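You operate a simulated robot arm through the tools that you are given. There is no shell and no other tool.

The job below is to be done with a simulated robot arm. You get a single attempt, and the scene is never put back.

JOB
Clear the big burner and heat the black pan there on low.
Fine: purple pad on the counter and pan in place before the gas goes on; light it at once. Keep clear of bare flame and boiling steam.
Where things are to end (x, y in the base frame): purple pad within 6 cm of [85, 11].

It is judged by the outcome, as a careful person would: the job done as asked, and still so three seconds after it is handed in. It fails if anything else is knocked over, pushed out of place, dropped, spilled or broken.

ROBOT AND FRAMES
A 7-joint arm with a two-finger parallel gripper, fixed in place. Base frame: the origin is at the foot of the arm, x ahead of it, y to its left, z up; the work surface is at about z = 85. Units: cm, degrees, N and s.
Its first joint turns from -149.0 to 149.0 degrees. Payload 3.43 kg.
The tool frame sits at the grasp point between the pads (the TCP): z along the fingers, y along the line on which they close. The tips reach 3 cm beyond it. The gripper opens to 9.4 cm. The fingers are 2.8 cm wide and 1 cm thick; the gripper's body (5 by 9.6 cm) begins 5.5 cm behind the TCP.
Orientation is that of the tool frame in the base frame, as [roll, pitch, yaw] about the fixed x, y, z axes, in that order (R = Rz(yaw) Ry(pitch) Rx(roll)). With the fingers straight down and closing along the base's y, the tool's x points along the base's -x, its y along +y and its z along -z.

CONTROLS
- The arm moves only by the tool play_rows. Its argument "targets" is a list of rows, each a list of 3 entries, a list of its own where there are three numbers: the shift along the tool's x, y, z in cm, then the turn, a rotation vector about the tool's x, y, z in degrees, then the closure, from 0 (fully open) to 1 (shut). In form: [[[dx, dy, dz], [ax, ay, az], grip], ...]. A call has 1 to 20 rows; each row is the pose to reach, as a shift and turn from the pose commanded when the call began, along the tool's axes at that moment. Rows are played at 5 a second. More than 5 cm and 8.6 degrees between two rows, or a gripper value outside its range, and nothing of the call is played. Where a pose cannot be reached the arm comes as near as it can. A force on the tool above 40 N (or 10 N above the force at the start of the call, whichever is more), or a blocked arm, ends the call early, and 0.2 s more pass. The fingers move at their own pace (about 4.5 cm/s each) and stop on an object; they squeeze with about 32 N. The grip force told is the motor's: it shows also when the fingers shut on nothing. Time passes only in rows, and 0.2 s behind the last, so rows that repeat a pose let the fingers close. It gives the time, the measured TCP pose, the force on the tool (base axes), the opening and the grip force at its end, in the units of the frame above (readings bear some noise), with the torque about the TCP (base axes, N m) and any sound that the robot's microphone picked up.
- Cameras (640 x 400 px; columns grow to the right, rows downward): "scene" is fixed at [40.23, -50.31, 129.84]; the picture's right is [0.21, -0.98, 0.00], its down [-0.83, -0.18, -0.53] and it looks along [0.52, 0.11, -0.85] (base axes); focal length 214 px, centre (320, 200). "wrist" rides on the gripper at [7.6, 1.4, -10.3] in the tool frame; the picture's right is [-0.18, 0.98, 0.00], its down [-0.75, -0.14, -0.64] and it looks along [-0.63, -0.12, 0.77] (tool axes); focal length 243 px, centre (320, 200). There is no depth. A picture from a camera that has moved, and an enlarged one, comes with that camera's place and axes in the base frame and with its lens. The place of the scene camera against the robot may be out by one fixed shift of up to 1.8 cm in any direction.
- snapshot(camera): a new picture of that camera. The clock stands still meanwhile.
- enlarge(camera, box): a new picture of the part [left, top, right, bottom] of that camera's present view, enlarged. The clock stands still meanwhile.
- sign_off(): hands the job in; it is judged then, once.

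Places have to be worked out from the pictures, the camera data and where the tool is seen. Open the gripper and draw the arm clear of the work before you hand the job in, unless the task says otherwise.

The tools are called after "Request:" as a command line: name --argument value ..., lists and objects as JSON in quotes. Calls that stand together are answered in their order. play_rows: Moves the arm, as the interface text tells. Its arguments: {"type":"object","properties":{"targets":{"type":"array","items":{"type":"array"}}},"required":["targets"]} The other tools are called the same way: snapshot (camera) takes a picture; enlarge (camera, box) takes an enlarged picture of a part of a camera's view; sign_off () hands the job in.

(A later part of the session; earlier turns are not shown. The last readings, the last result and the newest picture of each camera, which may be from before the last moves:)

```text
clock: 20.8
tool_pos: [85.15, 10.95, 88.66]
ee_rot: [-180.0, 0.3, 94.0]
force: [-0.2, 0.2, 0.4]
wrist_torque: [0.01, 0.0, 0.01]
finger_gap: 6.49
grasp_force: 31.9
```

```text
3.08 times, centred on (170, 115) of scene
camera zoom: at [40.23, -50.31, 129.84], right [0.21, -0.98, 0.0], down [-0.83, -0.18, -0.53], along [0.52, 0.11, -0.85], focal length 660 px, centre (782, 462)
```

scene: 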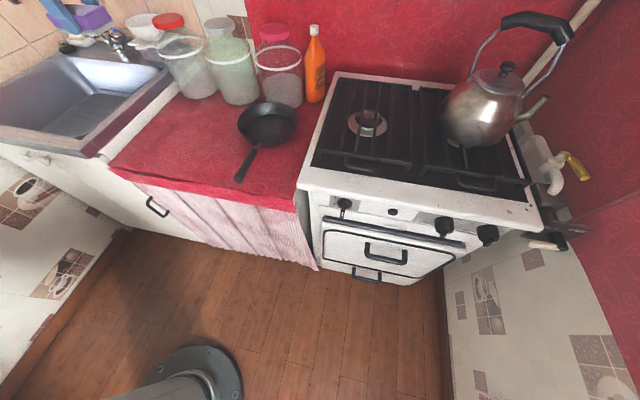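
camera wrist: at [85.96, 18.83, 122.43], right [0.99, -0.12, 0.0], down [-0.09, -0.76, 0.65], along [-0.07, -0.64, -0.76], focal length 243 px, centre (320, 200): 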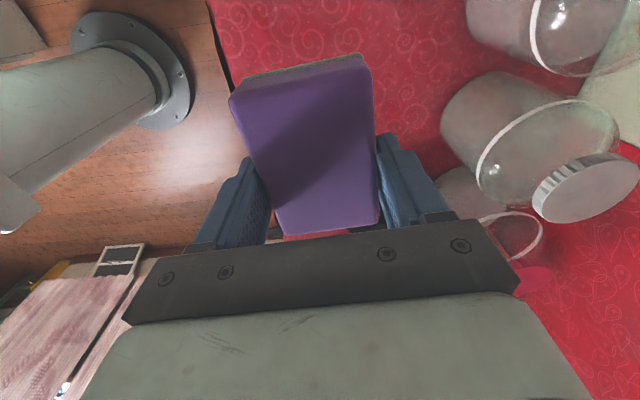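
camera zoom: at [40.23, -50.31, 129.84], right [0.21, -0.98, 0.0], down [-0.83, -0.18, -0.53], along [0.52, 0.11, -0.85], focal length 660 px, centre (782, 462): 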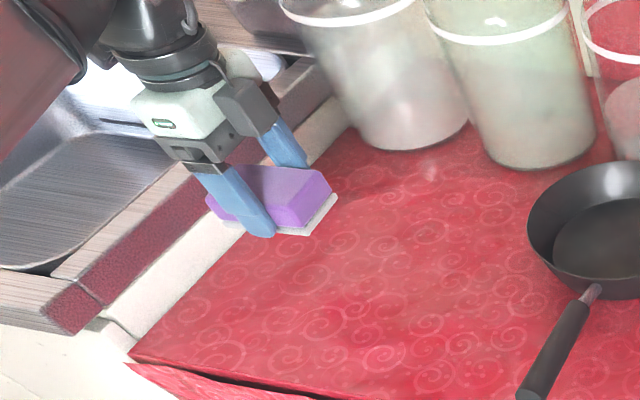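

The pad's left end would sit right at the counter/sink border (y≈15.6). I shift it about 2.5 cm toward −y (still well within tolerance), then lower to contact.

Request:
play_rows --targets '[[[-0.8, -0.2, -0.8], [0, 0, 0], 1], [[-2.5, -0.3, -0.8], [0, 0, 0], 1], [[-2.5, -0.3, -0.2], [0, 0, 0], 1], [[-2.5, -0.3, 0.2], [0, 0, 0], 1], [[-2.5, -0.3, 0.4], [0, 0, 0], 1]]'

Request:
enlarge --camera "scene" --box '[90, 50, 250, 180]'

```text
clock: 22.0
tool_pos: [84.93, 8.38, 88.28]
ee_rot: [180.0, 0.3, 93.9]
force: [0.1, -0.6, 0.4]
wrist_torque: [0.01, 0.0, 0.02]
finger_gap: 6.51
grasp_force: 32.8
```

```text
3.08 times, centred on (170, 115) of scene
camera zoom: at [40.23, -50.31, 129.84], right [0.21, -0.98, 0.0], down [-0.83, -0.18, -0.53], along [0.52, 0.11, -0.85], focal length 660 px, centre (782, 462)
```

zoom: 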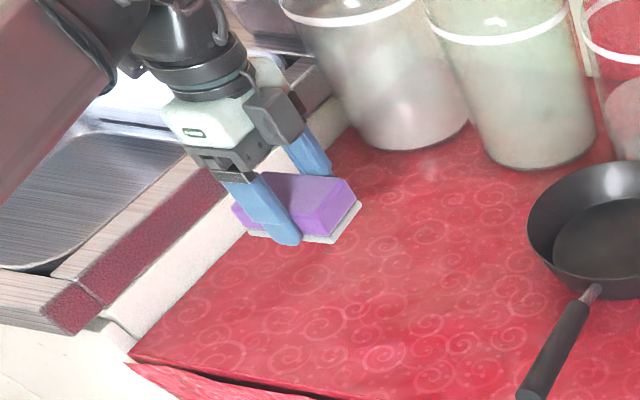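

No contact yet. I nudge it another 1 cm toward −y and lower in fine steps until it touches.

Request:
play_rows --targets '[[[-1.0, 0, 0], [0, 0, 0], 1], [[-1.0, 0, 0.2], [0, 0, 0], 1], [[-1.0, 0, 0.35], [0, 0, 0], 1], [[-1.0, 0, 0.35], [0, 0, 0], 1]]'

Request:
play_rows --targets '[[[0, 0, 0.15], [0, 0, 0], 1], [[0, 0, 0.25], [0, 0, 0], 1]]'

```text
clock: 23.0
tool_pos: [84.91, 7.4, 87.82]
ee_rot: [180.0, 0.3, 94.0]
force: [-0.1, -1.0, 0.4]
wrist_torque: [-0.02, 0.04, -0.01]
finger_gap: 6.49
grasp_force: 32.2
```

```text
clock: 23.6
tool_pos: [85.07, 7.33, 87.56]
ee_rot: [180.0, 0.3, 93.9]
force: [-0.4, 0.1, 0.4]
wrist_torque: [0.03, -0.01, -0.01]
finger_gap: 6.5
grasp_force: 32.0
```

Still free; I keep lowering in small steps.

Request:
play_rows --targets '[[[0, 0, 0.15], [0, 0, 0], 1], [[0, 0, 0.3], [0, 0, 0], 1], [[0, 0, 0.3], [0, 0, 0], 1]]'

Request:
enlarge --camera "scene" --box '[120, 70, 210, 140]'

```text
clock: 24.4
tool_pos: [85.12, 7.46, 87.34]
ee_rot: [180.0, 0.3, 93.9]
force: [-0.3, -0.7, -0.7]
wrist_torque: [-0.01, -0.01, -0.01]
finger_gap: 6.5
grasp_force: 31.9
```

```text
5.71 times, centred on (165, 105) of scene
camera zoom: at [40.23, -50.31, 129.84], right [0.21, -0.98, 0.0], down [-0.83, -0.18, -0.53], along [0.52, 0.11, -0.85], focal length 1226 px, centre (1206, 743)
```

zoom: 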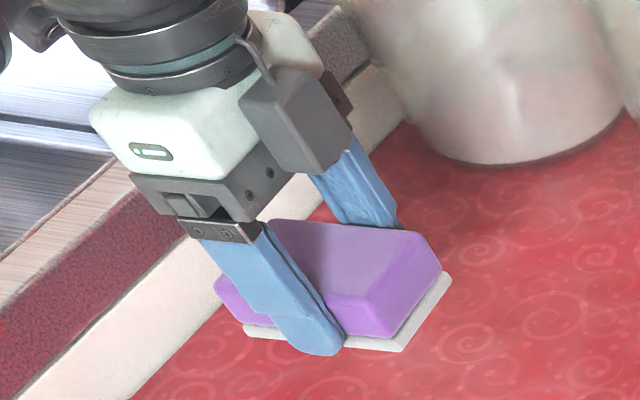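

Still no contact; continuing down in small steps.

Request:
play_rows --targets '[[[0, 0, 0.2], [0, 0, 0], 1], [[0, 0, 0.4], [0, 0, 0], 1], [[0, 0, 0.4], [0, 0, 0], 1]]'

Request:
play_rows --targets '[[[0, 0, 0.2], [0, 0, 0], 1], [[0, 0, 0.3], [0, 0, 0], 1], [[0, 0, 0.3], [0, 0, 0], 1]]'

```text
clock: 25.2
tool_pos: [85.01, 7.46, 86.87]
ee_rot: [180.0, 0.3, 94.0]
force: [0.3, 0.9, -0.6]
wrist_torque: [-0.01, -0.01, -0.01]
finger_gap: 6.5
grasp_force: 31.4
```

```text
clock: 26.0
tool_pos: [84.97, 7.4, 86.67]
ee_rot: [180.0, 0.2, 93.9]
force: [0.8, 0.1, -0.1]
wrist_torque: [0.03, 0.0, 0.02]
finger_gap: 6.51
grasp_force: 31.9
```

Continuing; the counter here is evidently lower than 85.

Request:
play_rows --targets '[[[0, 0, 0.2], [0, 0, 0], 1], [[0, 0, 0.4], [0, 0, 0], 1], [[0, 0, 0.4], [0, 0, 0], 1]]'

Request:
enlarge --camera "scene" --box '[120, 70, 210, 140]'

Request:
snapshot --camera "wrist"

```text
clock: 26.8
tool_pos: [85.01, 7.5, 86.27]
ee_rot: [180.0, 0.3, 93.9]
force: [0.4, -0.1, 0.2]
wrist_torque: [-0.02, 0.02, 0.02]
finger_gap: 6.49
grasp_force: 32.6
```

```text
5.71 times, centred on (165, 105) of scene
camera zoom: at [40.23, -50.31, 129.84], right [0.21, -0.98, 0.0], down [-0.83, -0.18, -0.53], along [0.52, 0.11, -0.85], focal length 1226 px, centre (1206, 743)
```

zoom: 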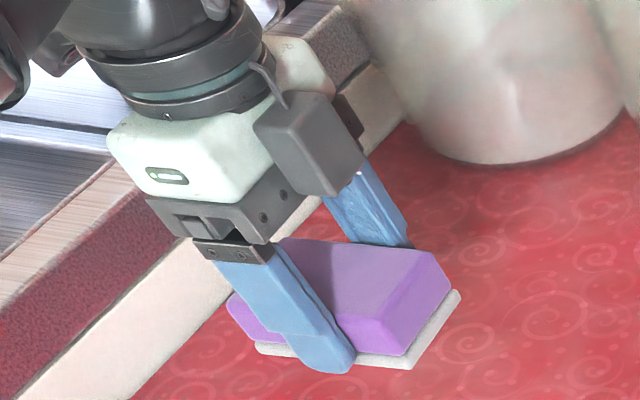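

```text
taken
camera wrist: at [86.01, 15.15, 96.55], right [0.99, -0.12, 0.0], down [-0.09, -0.76, 0.65], along [-0.07, -0.64, -0.76], focal length 243 px, centre (320, 200)
```

wrist: 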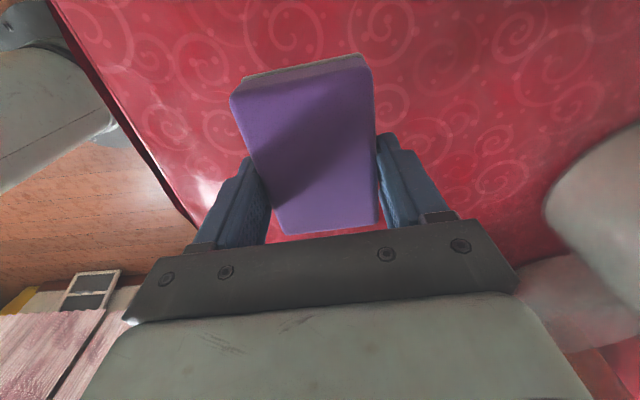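

Still off the surface by the look of it; I continue lowering with small steps and force checks.

Request:
play_rows --targets '[[[0, 0, 0.25], [0, 0, 0], 1], [[0, 0, 0.5], [0, 0, 0], 1], [[0, 0, 0.5], [0, 0, 0], 1]]'

Request:
play_rows --targets '[[[0, 0, 0.25], [0, 0, 0], 1], [[0, 0, 0.5], [0, 0, 0], 1], [[0, 0, 0.5], [0, 0, 0], 1]]'

Request:
enlarge --camera "scene" --box '[120, 70, 210, 140]'

```text
clock: 27.6
tool_pos: [85.01, 7.38, 85.72]
ee_rot: [179.9, 0.3, 93.9]
force: [-0.2, 0.6, -0.7]
wrist_torque: [-0.02, 0.0, 0.03]
finger_gap: 6.51
grasp_force: 32.0
```

```text
clock: 28.4
tool_pos: [84.93, 7.34, 85.31]
ee_rot: [180.0, 0.3, 94.0]
force: [-1.0, 0.1, -0.8]
wrist_torque: [0.04, -0.01, 0.0]
finger_gap: 6.51
grasp_force: 31.8
```

```text
5.71 times, centred on (165, 105) of scene
camera zoom: at [40.23, -50.31, 129.84], right [0.21, -0.98, 0.0], down [-0.83, -0.18, -0.53], along [0.52, 0.11, -0.85], focal length 1226 px, centre (1206, 743)
```

zoom: 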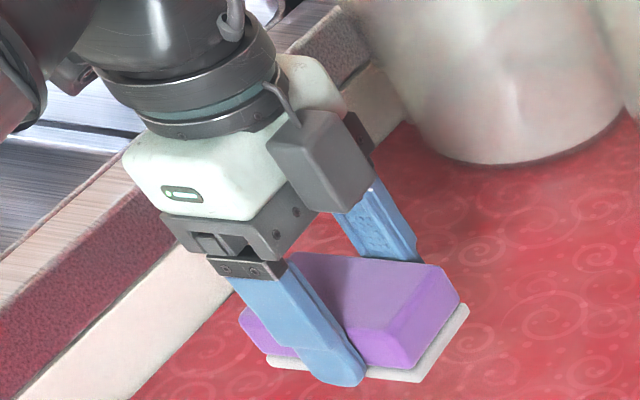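

The counter seems notably lower than the stove top (two wrist views suggest z≈76–80). I continue lowering, moving 2 cm back toward y≈9.5 too.

Request:
play_rows --targets '[[[0.5, 0, 0.4], [0, 0, 0], 1], [[1, 0, 0.8], [0, 0, 0], 1], [[1.5, 0, 1.2], [0, 0, 0], 1], [[2, 0, 1.5], [0, 0, 0], 1], [[2, 0, 1.5], [0, 0, 0], 1]]'

Request:
enlarge --camera "scene" --box '[120, 70, 210, 140]'

```text
clock: 29.6
tool_pos: [84.89, 9.37, 83.74]
ee_rot: [179.9, 0.3, 93.9]
force: [0.7, 1.2, 0.5]
wrist_torque: [0.02, 0.02, 0.06]
finger_gap: 6.5
grasp_force: 32.3
```

```text
5.71 times, centred on (165, 105) of scene
camera zoom: at [40.23, -50.31, 129.84], right [0.21, -0.98, 0.0], down [-0.83, -0.18, -0.53], along [0.52, 0.11, -0.85], focal length 1226 px, centre (1206, 743)
```

zoom: 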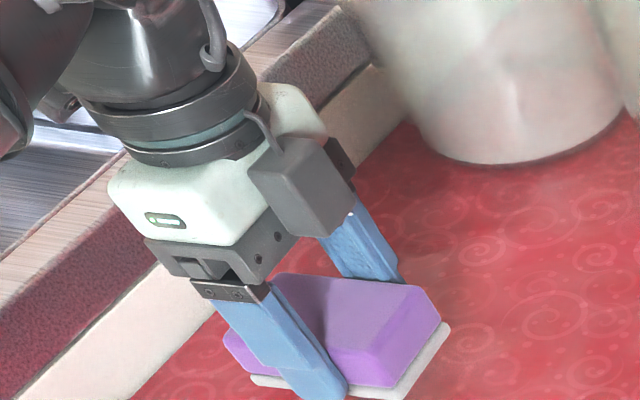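

Still free of contact; continuing down in small steps.

Request:
play_rows --targets '[[[0, 0, 0.3], [0, 0, 0], 1], [[0, 0, 0.6], [0, 0, 0], 1], [[0, 0, 0.9], [0, 0, 0], 1], [[0, 0, 0.9], [0, 0, 0], 1]]'

Request:
play_rows --targets '[[[0, 0, 0.3], [0, 0, 0], 1], [[0, 0, 0.6], [0, 0, 0], 1], [[0, 0, 0.6], [0, 0, 0], 1]]'

Request:
snapshot --camera "scene"

Request:
snapshot --camera "wrist"

```text
clock: 30.6
tool_pos: [84.94, 9.37, 82.82]
ee_rot: [180.0, 0.3, 94.0]
force: [0.5, 0.8, 1.3]
wrist_torque: [0.05, 0.01, 0.03]
finger_gap: 6.5
grasp_force: 32.2
```

```text
clock: 31.4
tool_pos: [84.91, 9.34, 82.08]
ee_rot: [179.9, 0.3, 93.8]
force: [0.2, -0.3, 0.5]
wrist_torque: [-0.04, 0.01, 0.02]
finger_gap: 6.48
grasp_force: 32.1
```

```text
taken
```

scene: 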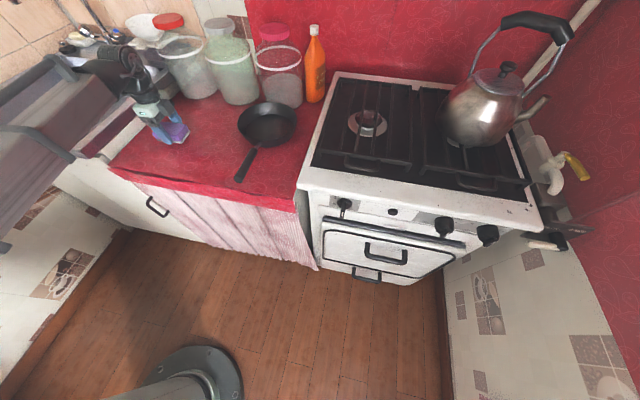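

```text
taken
camera wrist: at [85.92, 17.06, 92.52], right [0.99, -0.12, 0.0], down [-0.09, -0.76, 0.65], along [-0.07, -0.64, -0.76], focal length 243 px, centre (320, 200)
```

wrist: 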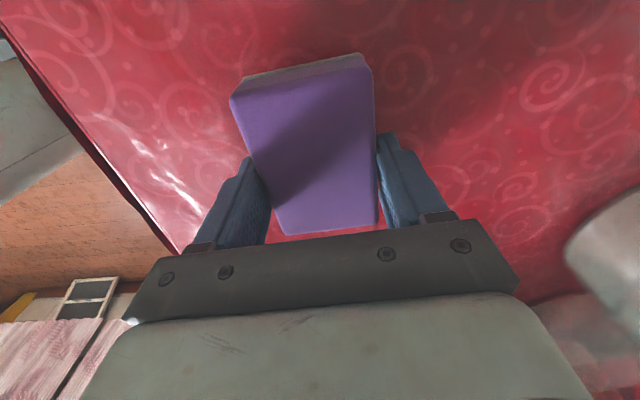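

Three wrist views of the counter's front edge now agree on z≈75–76 for the counter, so about 3 cm to go. I lower 2 cm, then creep.

Request:
play_rows --targets '[[[0, 0, 0.5], [0, 0, 0], 1], [[0, 0, 1], [0, 0, 0], 1], [[0, 0, 1.5], [0, 0, 0], 1], [[0, 0, 1.8], [0, 0, 0], 1], [[0, 0, 1.8], [0, 0, 0], 1]]'

Request:
play_rows --targets '[[[0, 0, 0.2], [0, 0, 0], 1], [[0, 0, 0.4], [0, 0, 0], 1], [[0, 0, 0.6], [0, 0, 0], 1], [[0, 0, 0.6], [0, 0, 0], 1]]'

Request:
enlarge --camera "scene" --box '[110, 70, 220, 170]'

```text
clock: 32.5
tool_pos: [84.9, 9.34, 80.84]
ee_rot: [179.8, 0.2, 93.9]
force: [-3.1, 1.5, 15.1]
wrist_torque: [0.01, 0.07, 0.03]
finger_gap: 6.49
grasp_force: 32.0
stopped in row 5: the force on the tool passed its limit at 42 N (the readings are from after the stop); the commanded pose is now the measured one
```

```text
clock: 33.0
tool_pos: [84.88, 9.51, 80.79]
ee_rot: [179.6, 0.2, 94.0]
force: [-4.1, 0.2, 16.2]
wrist_torque: [0.01, 0.05, 0.03]
finger_gap: 6.52
grasp_force: 31.9
stopped in row 2: the force on the tool passed its limit at 42 N (the readings are from after the stop); the commanded pose is now the measured one
```

```text
4.00 times, centred on (165, 120) of scene
camera zoom: at [40.23, -50.31, 129.84], right [0.21, -0.98, 0.0], down [-0.83, -0.18, -0.53], along [0.52, 0.11, -0.85], focal length 858 px, centre (940, 520)
```

zoom: 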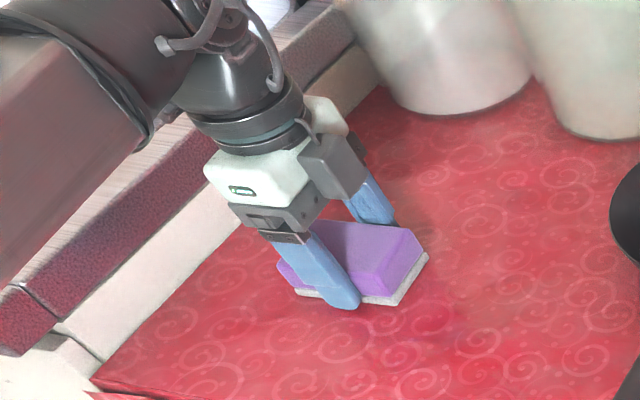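

Contact: the pad rests on the counter (surface ≈77.4). I ease off, open, and rise.

Request:
play_rows --targets '[[[0, 0, -0.15], [0, 0, 0], 1], [[0, 0, -0.15], [0, 0, 0], 0.25], [[0, 0, -0.15], [0, 0, 0], 0.1], [[0, 0, -0.15], [0, 0, 0], 0], [[0, 0, -0.15], [0, 0, 0], 0]]'

Request:
play_rows --targets '[[[0, 0, -1.5], [0, 0, 0], 0], [[0, 0, -4], [0, 0, 0], 0], [[0, 0, -8], [0, 0, 0], 0], [[0, 0, -13], [0, 0, 0], 0], [[0, 0, -18], [0, 0, 0], 0], [[0, 0, -22], [0, 0, 0], 0]]'

Request:
snapshot --camera "scene"

Request:
snapshot --camera "wrist"

```text
clock: 34.2
tool_pos: [84.92, 9.35, 80.91]
ee_rot: [179.7, 0.2, 93.9]
force: [0.0, -0.1, 0.6]
wrist_torque: [0.01, 0.01, -0.03]
finger_gap: 9.41
grasp_force: 0.0
```

```text
clock: 35.6
tool_pos: [84.84, 9.3, 102.89]
ee_rot: [179.6, 0.2, 93.9]
force: [0.0, -0.7, 0.3]
wrist_torque: [0.0, 0.0, 0.02]
finger_gap: 9.41
grasp_force: 0.2
```

```text
taken
```

scene: 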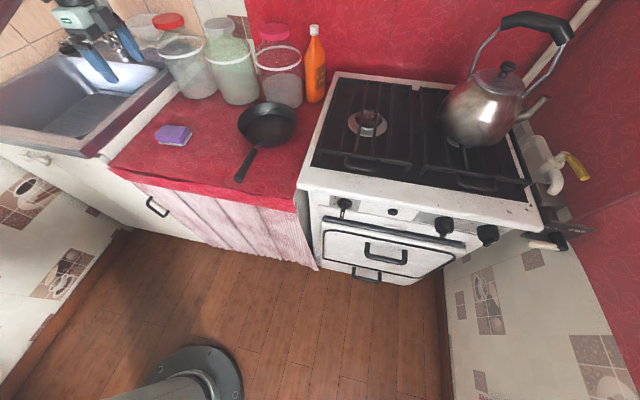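

```text
taken
camera wrist: at [85.74, 17.14, 113.3], right [0.99, -0.12, 0.01], down [-0.09, -0.76, 0.64], along [-0.07, -0.64, -0.76], focal length 243 px, centre (320, 200)
```

wrist: 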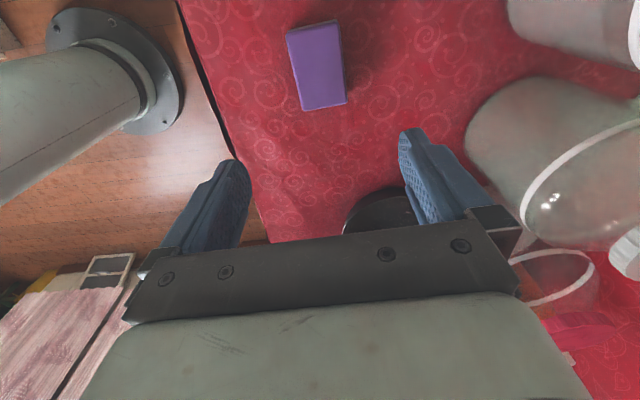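

The pad now rests flat at about (85,9.4). Next the pan: I rotate the gripper back so it closes along y and hover above the pan handle to measure it.

Request:
play_rows --targets '[[[-2.6, -0.3, 0], [0, 0, -7.8], 0], [[-5.3, -0.5, 0], [0, 0, -15.6], 0], [[-7.9, -0.8, 0], [0, 0, -23.4], 0], [[-10.5, -1.1, 0], [0, 0, -31.2], 0], [[-13.1, -1.4, 0], [0, 0, -39], 0], [[-15.8, -1.6, 0], [0, 0, -46.9], 0], [[-18.4, -1.9, 0], [0, 0, -54.7], 0], [[-21, -2.2, 0], [0, 0, -62.5], 0], [[-23.6, -2.5, 0], [0, 0, -70.3], 0], [[-26.3, -2.7, 0], [0, 0, -78.2], 0], [[-28.9, -3, 0], [0, 0, -86], 0]]'

Request:
snapshot --camera "wrist"

Request:
enlarge --camera "scene" --box '[190, 60, 350, 200]'

```text
clock: 38.0
tool_pos: [83.76, -19.84, 103.03]
ee_rot: [-179.8, 0.5, 179.9]
force: [-0.2, -0.4, -0.5]
wrist_torque: [0.0, 0.0, 0.0]
finger_gap: 9.39
grasp_force: 0.1
```

```text
taken
camera wrist: at [76.28, -18.35, 113.34], right [0.18, 0.98, 0.0], down [0.75, -0.14, 0.65], along [0.64, -0.12, -0.76], focal length 243 px, centre (320, 200)
```

wrist: 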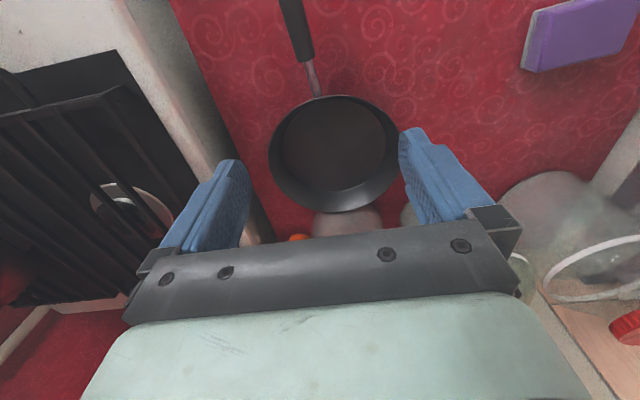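

```text
2.86 times, centred on (270, 130) of scene
camera zoom: at [40.23, -50.31, 129.84], right [0.21, -0.98, 0.0], down [-0.83, -0.18, -0.53], along [0.52, 0.11, -0.85], focal length 613 px, centre (463, 400)
```

zoom: 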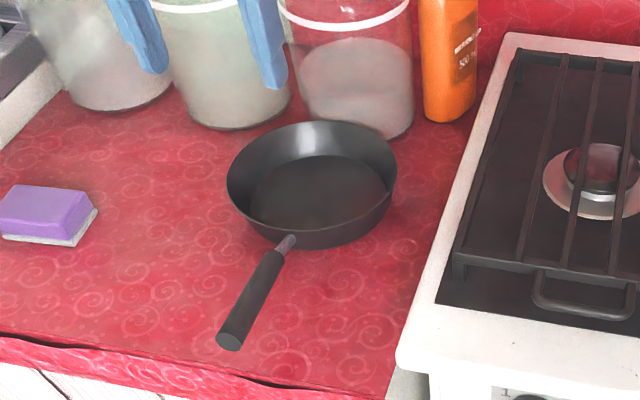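

Pan: centre ≈(95.9,-19.4), rim radius ≈9.8, handle running to (70.8,-21.4) with the black grip starting near x≈81.5 at z≈84. I go lower over the front of the handle, aligned with it, and re-measure.

Request:
play_rows --targets '[[[1.2, -0.3, 3.3], [0, 0, -1.5], 0], [[2.4, -0.6, 6.6], [0, 0, -3], 0], [[3.5, -0.9, 10], [0, 0, -4.6], 0], [[3.5, -0.9, 10], [0, 0, -4.6], 0]]'

Request:
snapshot --camera "wrist"

Request:
enlarge --camera "scene" --box '[210, 90, 310, 190]'

```text
clock: 39.0
tool_pos: [80.37, -20.61, 92.74]
ee_rot: [-179.8, 0.4, -175.6]
force: [0.2, 0.2, 0.4]
wrist_torque: [0.01, 0.01, 0.0]
finger_gap: 9.39
grasp_force: 0.1
```

```text
taken
camera wrist: at [72.73, -19.72, 103.19], right [0.11, 0.99, 0.0], down [0.76, -0.08, 0.65], along [0.64, -0.07, -0.76], focal length 243 px, centre (320, 200)
```

wrist: 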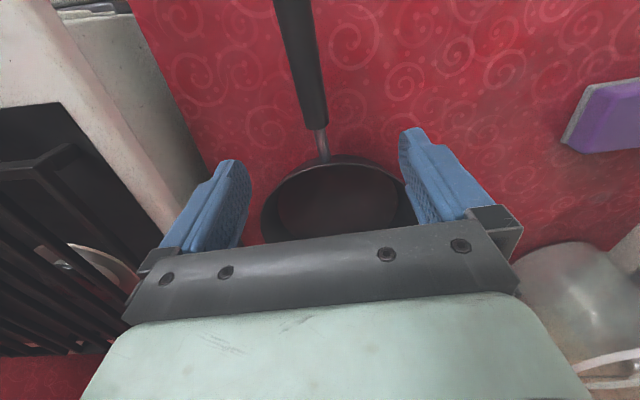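

```text
4.00 times, centred on (260, 140) of scene
camera zoom: at [40.23, -50.31, 129.84], right [0.21, -0.98, 0.0], down [-0.83, -0.18, -0.53], along [0.52, 0.11, -0.85], focal length 858 px, centre (560, 440)
```

zoom: 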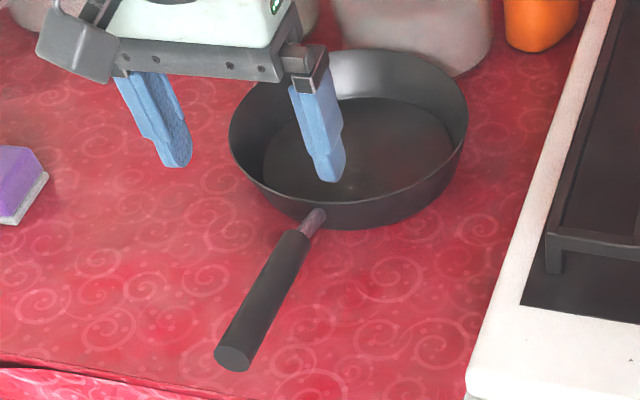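

Refined: handle at x=80.3 is centred near y≈-21.05, z≈82, 2.3 cm thick. I descend around it and close.

Request:
play_rows --targets '[[[0, -0.45, 3], [0, 0, 0], 0], [[0, -0.45, 6], [0, 0, 0], 0], [[0, -0.45, 9], [0, 0, 0], 0], [[0, -0.45, 10.6], [0, 0, 0], 0], [[0, -0.45, 10.6], [0, 0, 0], 0]]'

Request:
enlarge --camera "scene" --box '[210, 90, 310, 190]'

Request:
snapshot --camera "wrist"

```text
clock: 40.2
tool_pos: [80.43, -21.02, 82.25]
ee_rot: [-179.8, 0.5, -175.5]
force: [-0.2, -0.3, -0.4]
wrist_torque: [-0.02, -0.01, 0.0]
finger_gap: 9.38
grasp_force: 0.1
```

```text
4.00 times, centred on (260, 140) of scene
camera zoom: at [40.23, -50.31, 129.84], right [0.21, -0.98, 0.0], down [-0.83, -0.18, -0.53], along [0.52, 0.11, -0.85], focal length 858 px, centre (560, 440)
```

zoom: 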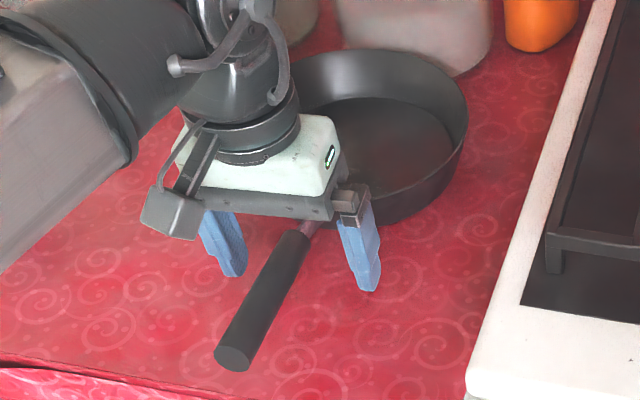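

```text
taken
camera wrist: at [72.92, -20.15, 92.63], right [0.11, 0.99, 0.0], down [0.76, -0.08, 0.65], along [0.64, -0.07, -0.76], focal length 243 px, centre (320, 200)
```

wrist: 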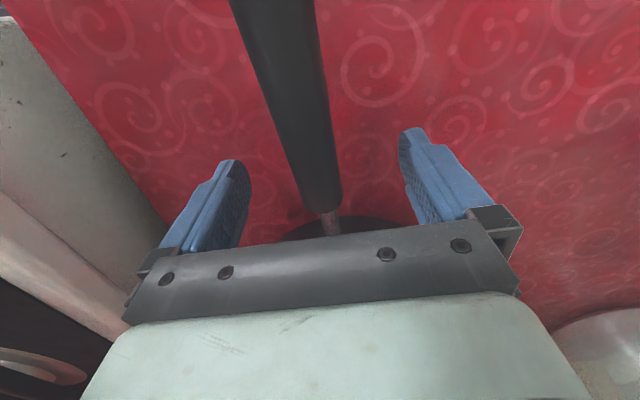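

The handle is centred between the fingers. Closing.

Request:
play_rows --targets '[[[0, 0, 0], [0, 0, 0], 0.5], [[0, 0, 0], [0, 0, 0], 1], [[0, 0, 0], [0, 0, 0], 1], [[0, 0, 0], [0, 0, 0], 1], [[0, 0, 0], [0, 0, 0], 1], [[0, 0, 0], [0, 0, 0], 1], [[0, 0, 0], [0, 0, 0], 1]]'

Request:
play_rows --targets '[[[0, 0, -0.5], [0, 0, 0], 1], [[0, 0, -1], [0, 0, 0], 1], [[0, 0, -1.5], [0, 0, 0], 1], [[0, 0, -1.5], [0, 0, 0], 1]]'

Request:
enlarge --camera "scene" --box '[190, 60, 350, 200]'

Request:
snapshot --camera "wrist"

```text
clock: 41.8
tool_pos: [80.55, -20.94, 82.3]
ee_rot: [-179.8, 0.3, -175.6]
force: [0.4, 1.0, 1.2]
wrist_torque: [0.0, 0.03, -0.01]
finger_gap: 2.99
grasp_force: 31.6
```

```text
clock: 42.8
tool_pos: [80.54, -20.98, 83.64]
ee_rot: [-179.8, 0.3, -175.6]
force: [0.2, -0.2, -7.7]
wrist_torque: [-0.05, 0.73, -0.04]
finger_gap: 2.99
grasp_force: 31.9
```

```text
2.86 times, centred on (270, 130) of scene
camera zoom: at [40.23, -50.31, 129.84], right [0.21, -0.98, 0.0], down [-0.83, -0.18, -0.53], along [0.52, 0.11, -0.85], focal length 613 px, centre (463, 400)
```

zoom: 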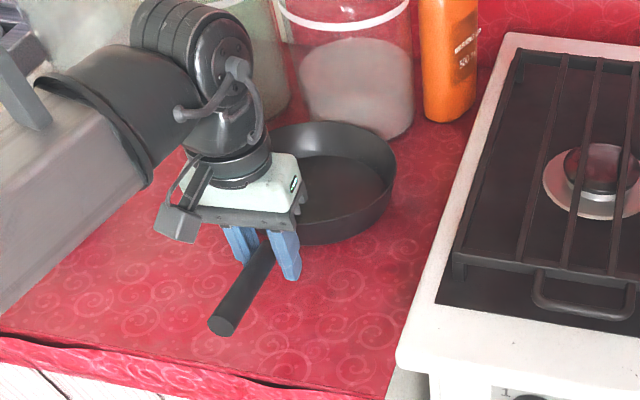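

```text
taken
camera wrist: at [72.89, -20.08, 94.17], right [0.11, 0.99, 0.0], down [0.76, -0.08, 0.65], along [0.64, -0.07, -0.76], focal length 243 px, centre (320, 200)
```

wrist: 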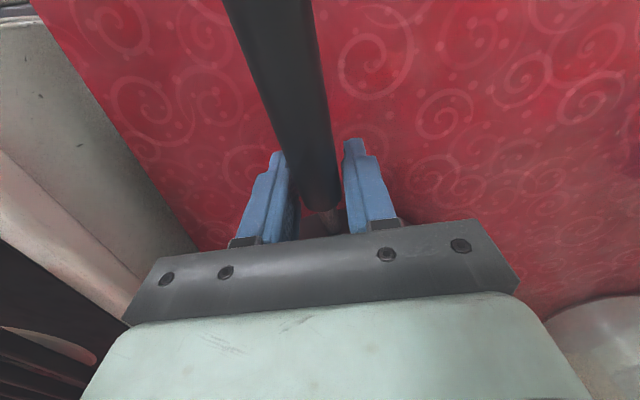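

It lifts with ~7.7 N load and 0.73 Nm. I lift further and check whether the pan stays level.

Request:
play_rows --targets '[[[0, 0, -1], [0, 0, 0], 1], [[0, 0, -2], [0, 0, 0], 1], [[0, 0, -3.5], [0, 0, 0], 1], [[0, 0, -5], [0, 0, 0], 1], [[0, 0, -5], [0, 0, 0], 1]]'

Request:
enlarge --camera "scene" --box '[190, 60, 350, 200]'

Request:
snapshot --camera "wrist"

```text
clock: 44.0
tool_pos: [80.35, -20.87, 88.91]
ee_rot: [-179.8, 0.3, -175.5]
force: [0.2, 0.3, -7.1]
wrist_torque: [-0.06, 0.6, -0.01]
finger_gap: 3.0
grasp_force: 31.9
```

```text
2.86 times, centred on (270, 130) of scene
camera zoom: at [40.23, -50.31, 129.84], right [0.21, -0.98, 0.0], down [-0.83, -0.18, -0.53], along [0.52, 0.11, -0.85], focal length 613 px, centre (463, 400)
```

zoom: 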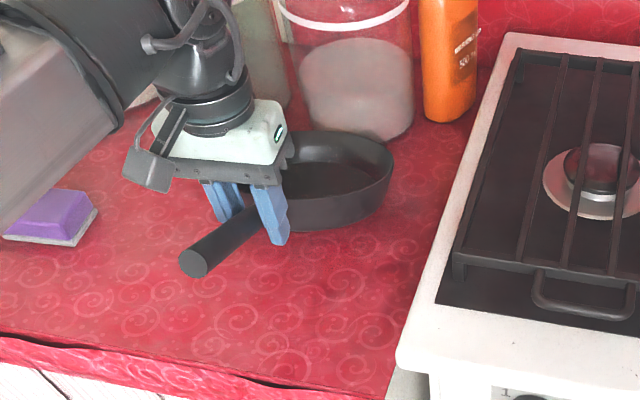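

```text
taken
camera wrist: at [72.74, -20.08, 99.25], right [0.11, 0.99, 0.0], down [0.76, -0.08, 0.65], along [0.64, -0.07, -0.76], focal length 243 px, centre (320, 200)
```

wrist: 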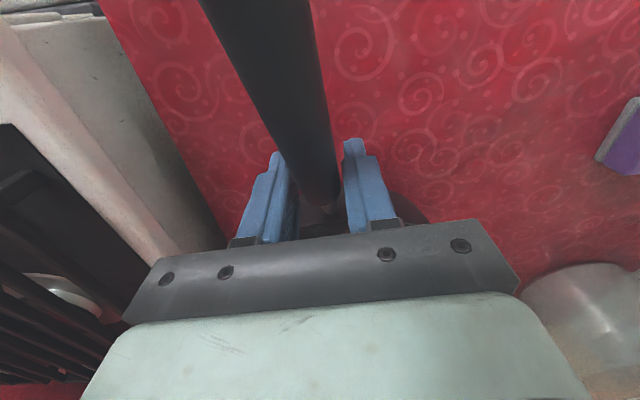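

The pan's nose is sagging – the handle pivots in the short grip and the far edge is still on the counter (≈11 N pan, 0.6 Nm limit). I'll set it back down gently and regrip on the rim wall, closer to its weight.

Request:
play_rows --targets '[[[0, 0, 1], [0, 0, 0], 1], [[0, 0, 2], [0, 0, 0], 1], [[0, 0, 3], [0, 0, 0], 1], [[0, 0, 4], [0, 0, 0], 1], [[0, 0, 5], [0, 0, 0], 1], [[0, 0, 5.8], [0, 0, 0], 1], [[0, 0, 5.8], [0, 0, 0], 1]]'

Request:
enlarge --camera "scene" --box '[190, 60, 350, 200]'

```text
clock: 45.6
tool_pos: [80.53, -21.06, 82.98]
ee_rot: [-179.7, 0.3, -175.5]
force: [-3.6, 0.0, -1.0]
wrist_torque: [0.05, -0.47, 0.02]
finger_gap: 3.0
grasp_force: 31.8
```

```text
2.86 times, centred on (270, 130) of scene
camera zoom: at [40.23, -50.31, 129.84], right [0.21, -0.98, 0.0], down [-0.83, -0.18, -0.53], along [0.52, 0.11, -0.85], focal length 613 px, centre (463, 400)
```

zoom: 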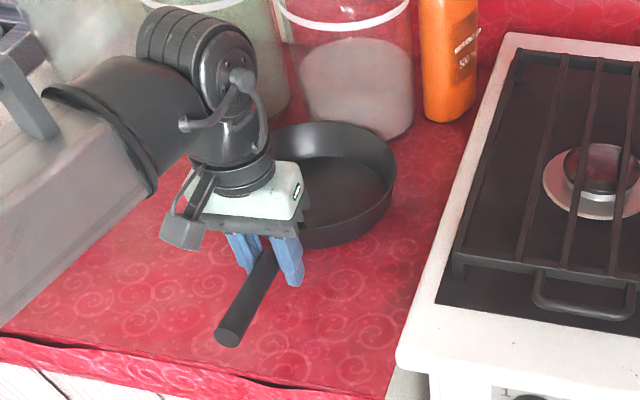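

Nearly flat again (torque reversed, so it's being levelled by the counter). I lower the last half centimetre and release.

Request:
play_rows --targets '[[[0, 0, 0.3], [0, 0, 0], 1], [[0, 0, 0.6], [0, 0, 0], 1], [[0, 0, 0.6], [0, 0, 0], 1]]'

Request:
play_rows --targets '[[[0, 0, 0], [0, 0, 0], 0.6], [[0, 0, 0], [0, 0, 0], 0.4], [[0, 0, 0], [0, 0, 0], 0.2], [[0, 0, 0], [0, 0, 0], 0], [[0, 0, 0], [0, 0, 0], 0]]'

Request:
play_rows --targets '[[[0, 0, -3], [0, 0, 0], 0], [[0, 0, -7], [0, 0, 0], 0], [[0, 0, -11], [0, 0, 0], 0], [[0, 0, -15], [0, 0, 0], 0], [[0, 0, -20], [0, 0, 0], 0]]'

Request:
snapshot --camera "wrist"

Request:
enlarge --camera "scene" --box '[190, 60, 350, 200]'

```text
clock: 46.4
tool_pos: [80.49, -20.97, 82.51]
ee_rot: [-179.7, 0.3, -175.6]
force: [-2.0, -0.9, 6.5]
wrist_torque: [0.0, -0.16, -0.01]
finger_gap: 2.99
grasp_force: 31.9
```

```text
clock: 47.6
tool_pos: [80.36, -20.88, 82.47]
ee_rot: [-179.8, 0.3, -175.5]
force: [0.1, -0.2, -0.2]
wrist_torque: [-0.03, 0.02, 0.04]
finger_gap: 9.36
grasp_force: 0.0
```

```text
clock: 48.8
tool_pos: [80.46, -20.9, 102.36]
ee_rot: [-179.9, 0.3, -175.5]
force: [0.1, -1.0, -0.7]
wrist_torque: [0.02, 0.0, 0.0]
finger_gap: 9.4
grasp_force: 0.1
```

```text
taken
camera wrist: at [72.87, -20.01, 112.78], right [0.11, 0.99, 0.0], down [0.76, -0.08, 0.65], along [0.64, -0.07, -0.76], focal length 243 px, centre (320, 200)
```

wrist: 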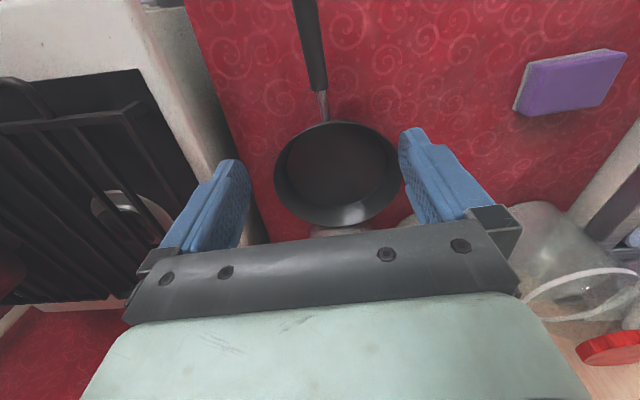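

```text
2.86 times, centred on (270, 130) of scene
camera zoom: at [40.23, -50.31, 129.84], right [0.21, -0.98, 0.0], down [-0.83, -0.18, -0.53], along [0.52, 0.11, -0.85], focal length 613 px, centre (463, 400)
```

zoom: 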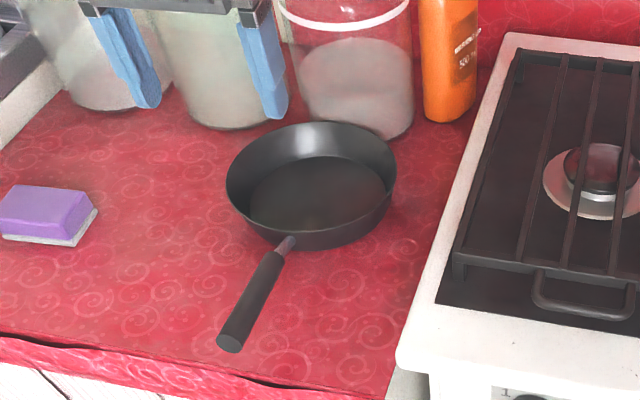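

The pan is flat and undisturbed. I enlarge the wrist view to measure rim and floor accurately.

Request:
enlarge --camera "wrist" --box '[250, 80, 430, 240]'

```text
2.50 times, centred on (340, 160) of wrist
camera zoom: at [72.87, -20.01, 112.78], right [0.11, 0.99, 0.0], down [0.76, -0.08, 0.65], along [0.64, -0.07, -0.76], focal length 606 px, centre (270, 300)
```

zoom: 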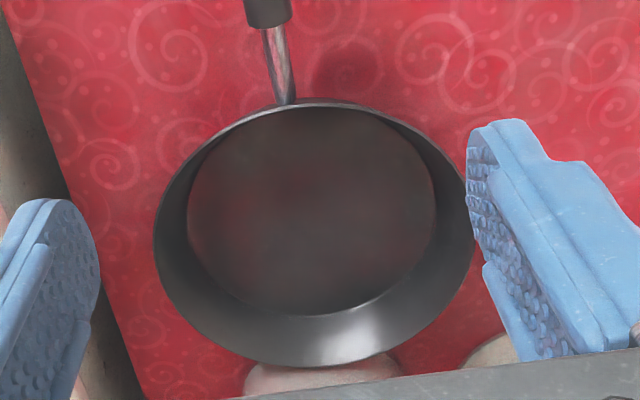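

Pan: centre (95.9,-19.65), rim radius ≈10.1 at z≈81.4, wall flaring ~24°. I'll grip the wall beside the handle (azimuth ~152°), tool tilted ~22° along the wall; first I turn and hover there.

Request:
play_rows --targets '[[[-0.4, 1, 0.7], [0, 0, -7.2], 0], [[-0.8, 2, 1.5], [0, 0, -14.4], 0], [[-1.2, 3, 2.2], [0, 0, -21.6], 0], [[-1.6, 3.9, 3], [0, 0, -28.8], 0], [[-2, 4.9, 3.7], [0, 0, -36], 0], [[-2.4, 5.9, 4.5], [0, 0, -43.2], 0], [[-2.8, 6.9, 5.2], [0, 0, -50.4], 0], [[-3.26, 7.82, 6], [0, 0, -57.5], 0]]'

Request:
play_rows --targets '[[[0, 0, 0], [7.3, 0, 0], 0.3], [[0, 0, 0], [14.6, 0, 0], 0.5], [[0, 0, 0], [22, 0, 0], 0.66], [[0, 0, 0], [22, 0, 0], 0.66], [[0, 0, 0], [22, 0, 0], 0.66]]'

Request:
snapshot --camera "wrist"

Request:
enlarge --camera "scene" --box '[190, 60, 350, 200]'

```text
clock: 50.6
tool_pos: [82.96, -12.95, 96.48]
ee_rot: [-179.6, 0.0, -117.9]
force: [-0.3, 0.4, 0.5]
wrist_torque: [0.01, 0.01, -0.03]
finger_gap: 9.41
grasp_force: 0.0
```

```text
clock: 51.8
tool_pos: [83.11, -12.78, 96.39]
ee_rot: [-157.5, 0.0, -118.0]
force: [0.5, 0.2, 0.9]
wrist_torque: [-0.01, -0.04, 0.01]
finger_gap: 3.19
grasp_force: 0.0
```

```text
taken
camera wrist: at [74.96, -17.13, 105.49], right [-0.72, 0.59, -0.38], down [0.25, 0.72, 0.65], along [0.65, 0.37, -0.66], focal length 243 px, centre (320, 200)
```

wrist: 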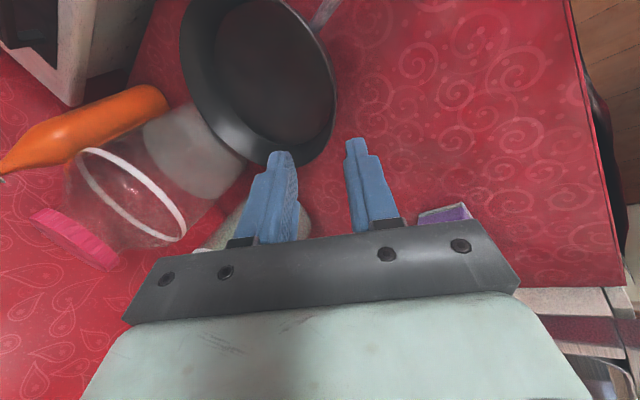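

```text
2.86 times, centred on (270, 130) of scene
camera zoom: at [40.23, -50.31, 129.84], right [0.21, -0.98, 0.0], down [-0.83, -0.18, -0.53], along [0.52, 0.11, -0.85], focal length 613 px, centre (463, 400)
```

zoom: 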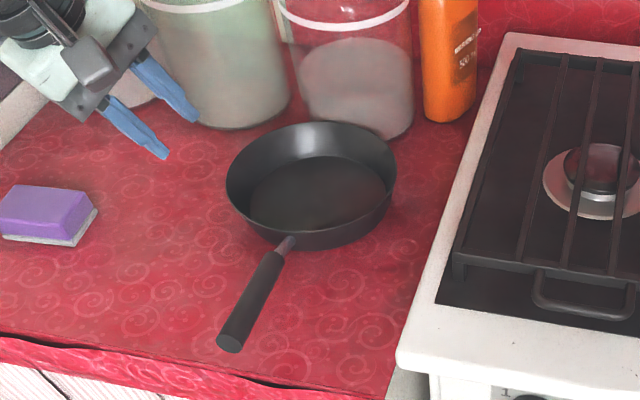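

Gap is 3.2 cm and the tilt matches. I approach along the wall direction to just above the rim and check alignment.

Request:
play_rows --targets '[[[0, 0.7, 3.5], [0, 0, 0], 0.66], [[0, 1.33, 7], [0, 0, 0], 0.66], [[0, 1.33, 10.3], [0, 0, 0], 0.66], [[0, 1.33, 10.3], [0, 0, 0], 0.66]]'

Request:
snapshot --camera "wrist"

Request:
enlarge --camera "scene" --box '[220, 80, 300, 150]'

Request:
enlarge --camera "wrist" --box '[240, 80, 420, 220]'

```text
clock: 52.8
tool_pos: [85.4, -14.04, 86.49]
ee_rot: [-157.6, 0.0, -118.0]
force: [-1.0, -0.1, 0.6]
wrist_torque: [0.03, -0.02, 0.02]
finger_gap: 3.18
grasp_force: 0.1
```

```text
taken
camera wrist: at [77.27, -18.34, 95.48], right [-0.72, 0.59, -0.38], down [0.25, 0.72, 0.65], along [0.65, 0.37, -0.66], focal length 243 px, centre (320, 200)
```

wrist: 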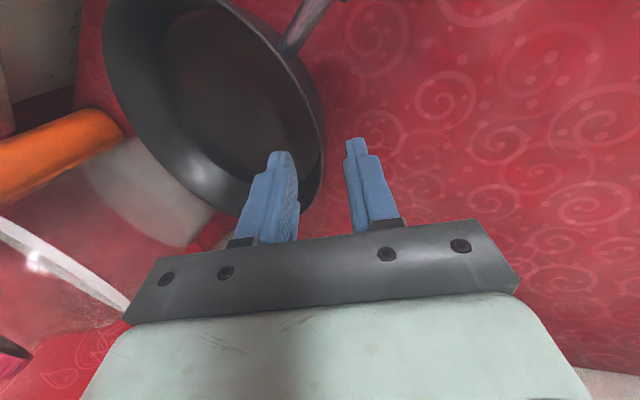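

```text
5.71 times, centred on (260, 115) of scene
camera zoom: at [40.23, -50.31, 129.84], right [0.21, -0.98, 0.0], down [-0.83, -0.18, -0.53], along [0.52, 0.11, -0.85], focal length 1226 px, centre (663, 686)
```

zoom: 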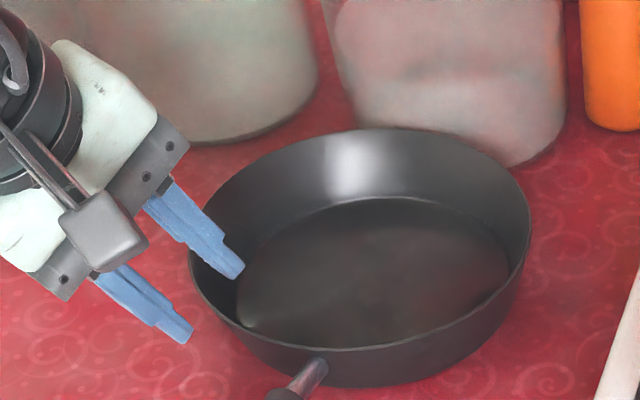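

```text
2.86 times, centred on (330, 150) of wrist
camera zoom: at [77.27, -18.34, 95.48], right [-0.72, 0.59, -0.38], down [0.25, 0.72, 0.65], along [0.65, 0.37, -0.66], focal length 693 px, centre (291, 343)
```

zoom: 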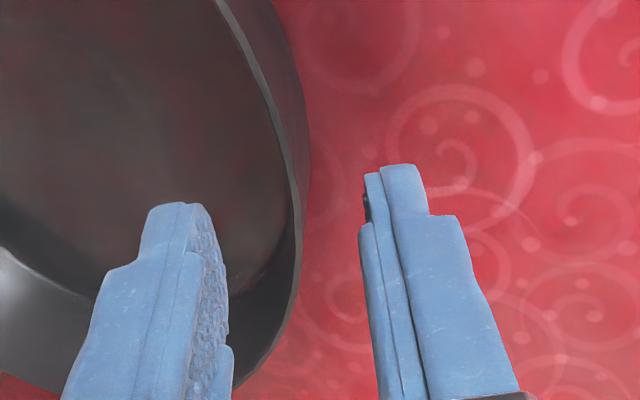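

The rim sits squarely between the fingers. I descend over the wall.

Request:
play_rows --targets '[[[0, 0, 1.5], [0, 0, 0], 0.66], [[0, 0, 3], [0, 0, 0], 0.66], [[0, 0, 4.5], [0, 0, 0], 0.66], [[0, 0, 4.5], [0, 0, 0], 0.76], [[0, 0, 4.5], [0, 0, 0], 0.76]]'

Request:
snapshot --camera "wrist"

Request:
enlarge --camera "scene" --box '[220, 80, 300, 150]'

```text
clock: 54.0
tool_pos: [86.92, -14.95, 82.41]
ee_rot: [-157.6, 0.1, -118.0]
force: [-0.6, -0.6, 0.6]
wrist_torque: [0.01, 0.0, -0.02]
finger_gap: 2.28
grasp_force: 0.0
```

```text
taken
camera wrist: at [78.88, -19.19, 91.37], right [-0.72, 0.59, -0.37], down [0.25, 0.72, 0.65], along [0.65, 0.37, -0.66], focal length 243 px, centre (320, 200)
```

wrist: 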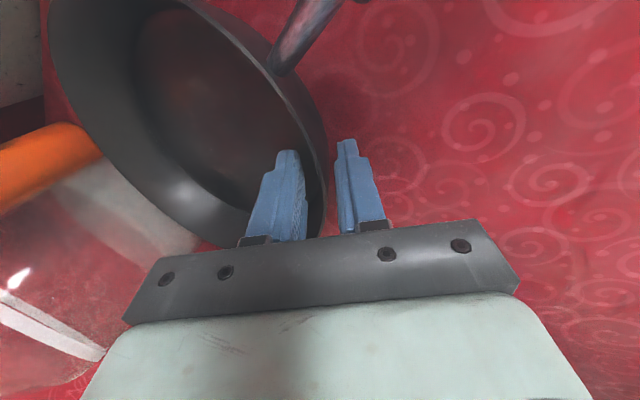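

```text
5.71 times, centred on (260, 115) of scene
camera zoom: at [40.23, -50.31, 129.84], right [0.21, -0.98, 0.0], down [-0.83, -0.18, -0.53], along [0.52, 0.11, -0.85], focal length 1226 px, centre (663, 686)
```

zoom: 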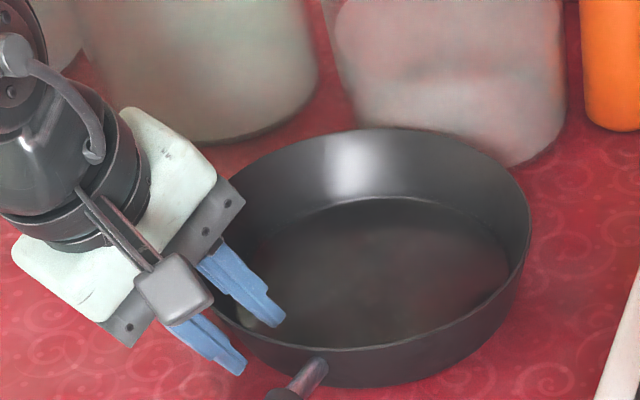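

Straddled correctly. I narrow the gap, ease down a bit more, and close on the wall.

Request:
play_rows --targets '[[[0, 0, 0.6], [0, 0, 0], 0.84], [[0, 0, 1.0], [0, 0, 0], 0.85], [[0, 0, 1.35], [0, 0, 0], 0.85], [[0, 0, 1.35], [0, 0, 0], 0.85]]'

Request:
play_rows --targets '[[[0, 0, 0], [0, 0, 0], 1], [[0, 0, 0], [0, 0, 0], 1], [[0, 0, 0], [0, 0, 0], 1], [[0, 0, 0], [0, 0, 0], 1]]'

Request:
snapshot --camera "wrist"

Request:
enlarge --camera "scene" --box '[200, 70, 320, 190]'

```text
clock: 55.0
tool_pos: [87.37, -15.1, 81.14]
ee_rot: [-157.6, 0.0, -117.9]
force: [0.1, -0.2, -0.5]
wrist_torque: [-0.01, 0.01, -0.01]
finger_gap: 1.41
grasp_force: 0.1
```

```text
clock: 56.0
tool_pos: [87.28, -15.23, 81.13]
ee_rot: [-157.6, 0.1, -118.1]
force: [1.4, -1.5, 3.7]
wrist_torque: [0.66, 0.04, -0.11]
finger_gap: 0.75
grasp_force: 31.8
```

```text
taken
camera wrist: at [79.28, -19.48, 90.15], right [-0.72, 0.59, -0.37], down [0.25, 0.72, 0.65], along [0.65, 0.37, -0.66], focal length 243 px, centre (320, 200)
```

wrist: 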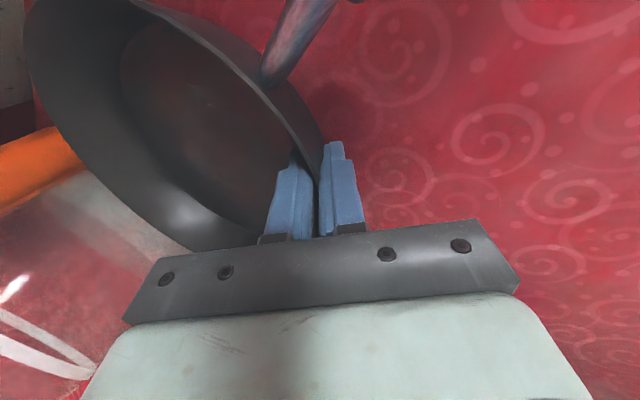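

```text
3.33 times, centred on (260, 130) of scene
camera zoom: at [40.23, -50.31, 129.84], right [0.21, -0.98, 0.0], down [-0.83, -0.18, -0.53], along [0.52, 0.11, -0.85], focal length 715 px, centre (520, 433)
```

zoom: 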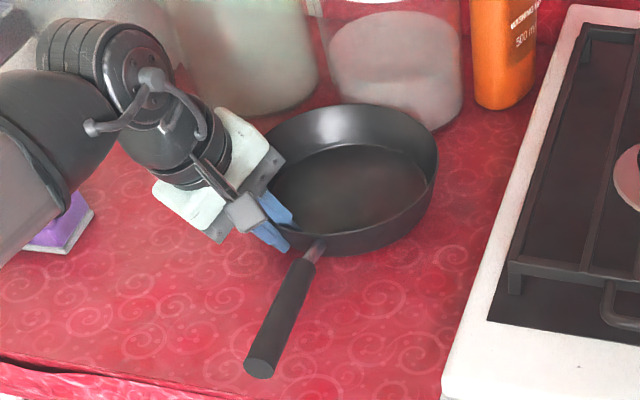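

Gripped on the wall (0.75 cm). I lift 2.5 cm vertically and check load and levelness.

Request:
play_rows --targets '[[[0, -0.19, -0.46], [0, 0, 0], 1], [[0, -0.37, -0.93], [0, 0, 0], 1], [[0, -0.65, -1.6], [0, 0, 0], 1], [[0, -0.94, -2.3], [0, 0, 0], 1], [[0, -0.94, -2.3], [0, 0, 0], 1]]'

Request:
snapshot --camera "wrist"

Request:
enlarge --camera "scene" --box '[200, 70, 320, 190]'

```text
clock: 57.2
tool_pos: [87.41, -15.09, 83.59]
ee_rot: [-157.6, 0.1, -118.0]
force: [-0.3, 0.8, -8.9]
wrist_torque: [0.41, 0.66, 0.0]
finger_gap: 0.8
grasp_force: 31.9
```

```text
taken
camera wrist: at [79.44, -19.44, 92.56], right [-0.72, 0.59, -0.37], down [0.25, 0.72, 0.65], along [0.65, 0.37, -0.66], focal length 243 px, centre (320, 200)
```

wrist: 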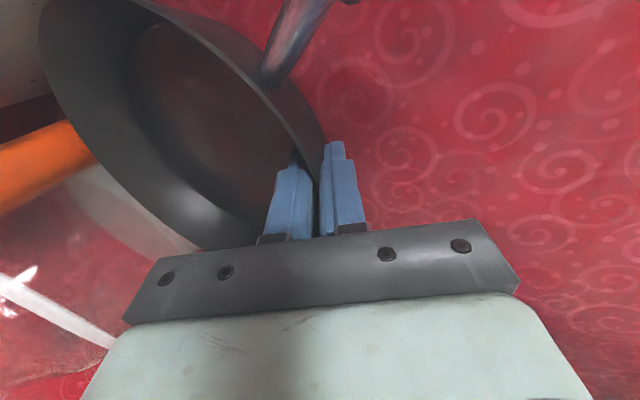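

```text
3.33 times, centred on (260, 130) of scene
camera zoom: at [40.23, -50.31, 129.84], right [0.21, -0.98, 0.0], down [-0.83, -0.18, -0.53], along [0.52, 0.11, -0.85], focal length 715 px, centre (520, 433)
```

zoom: 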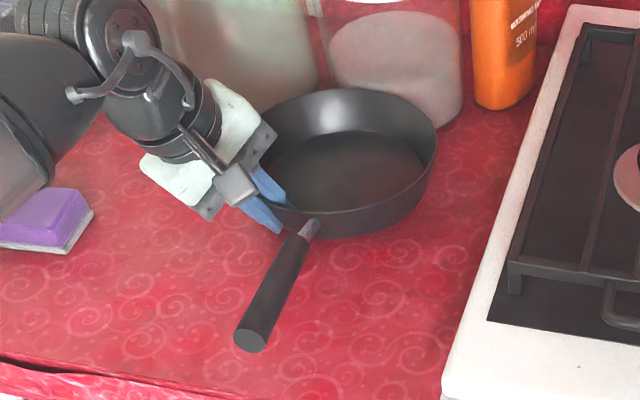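

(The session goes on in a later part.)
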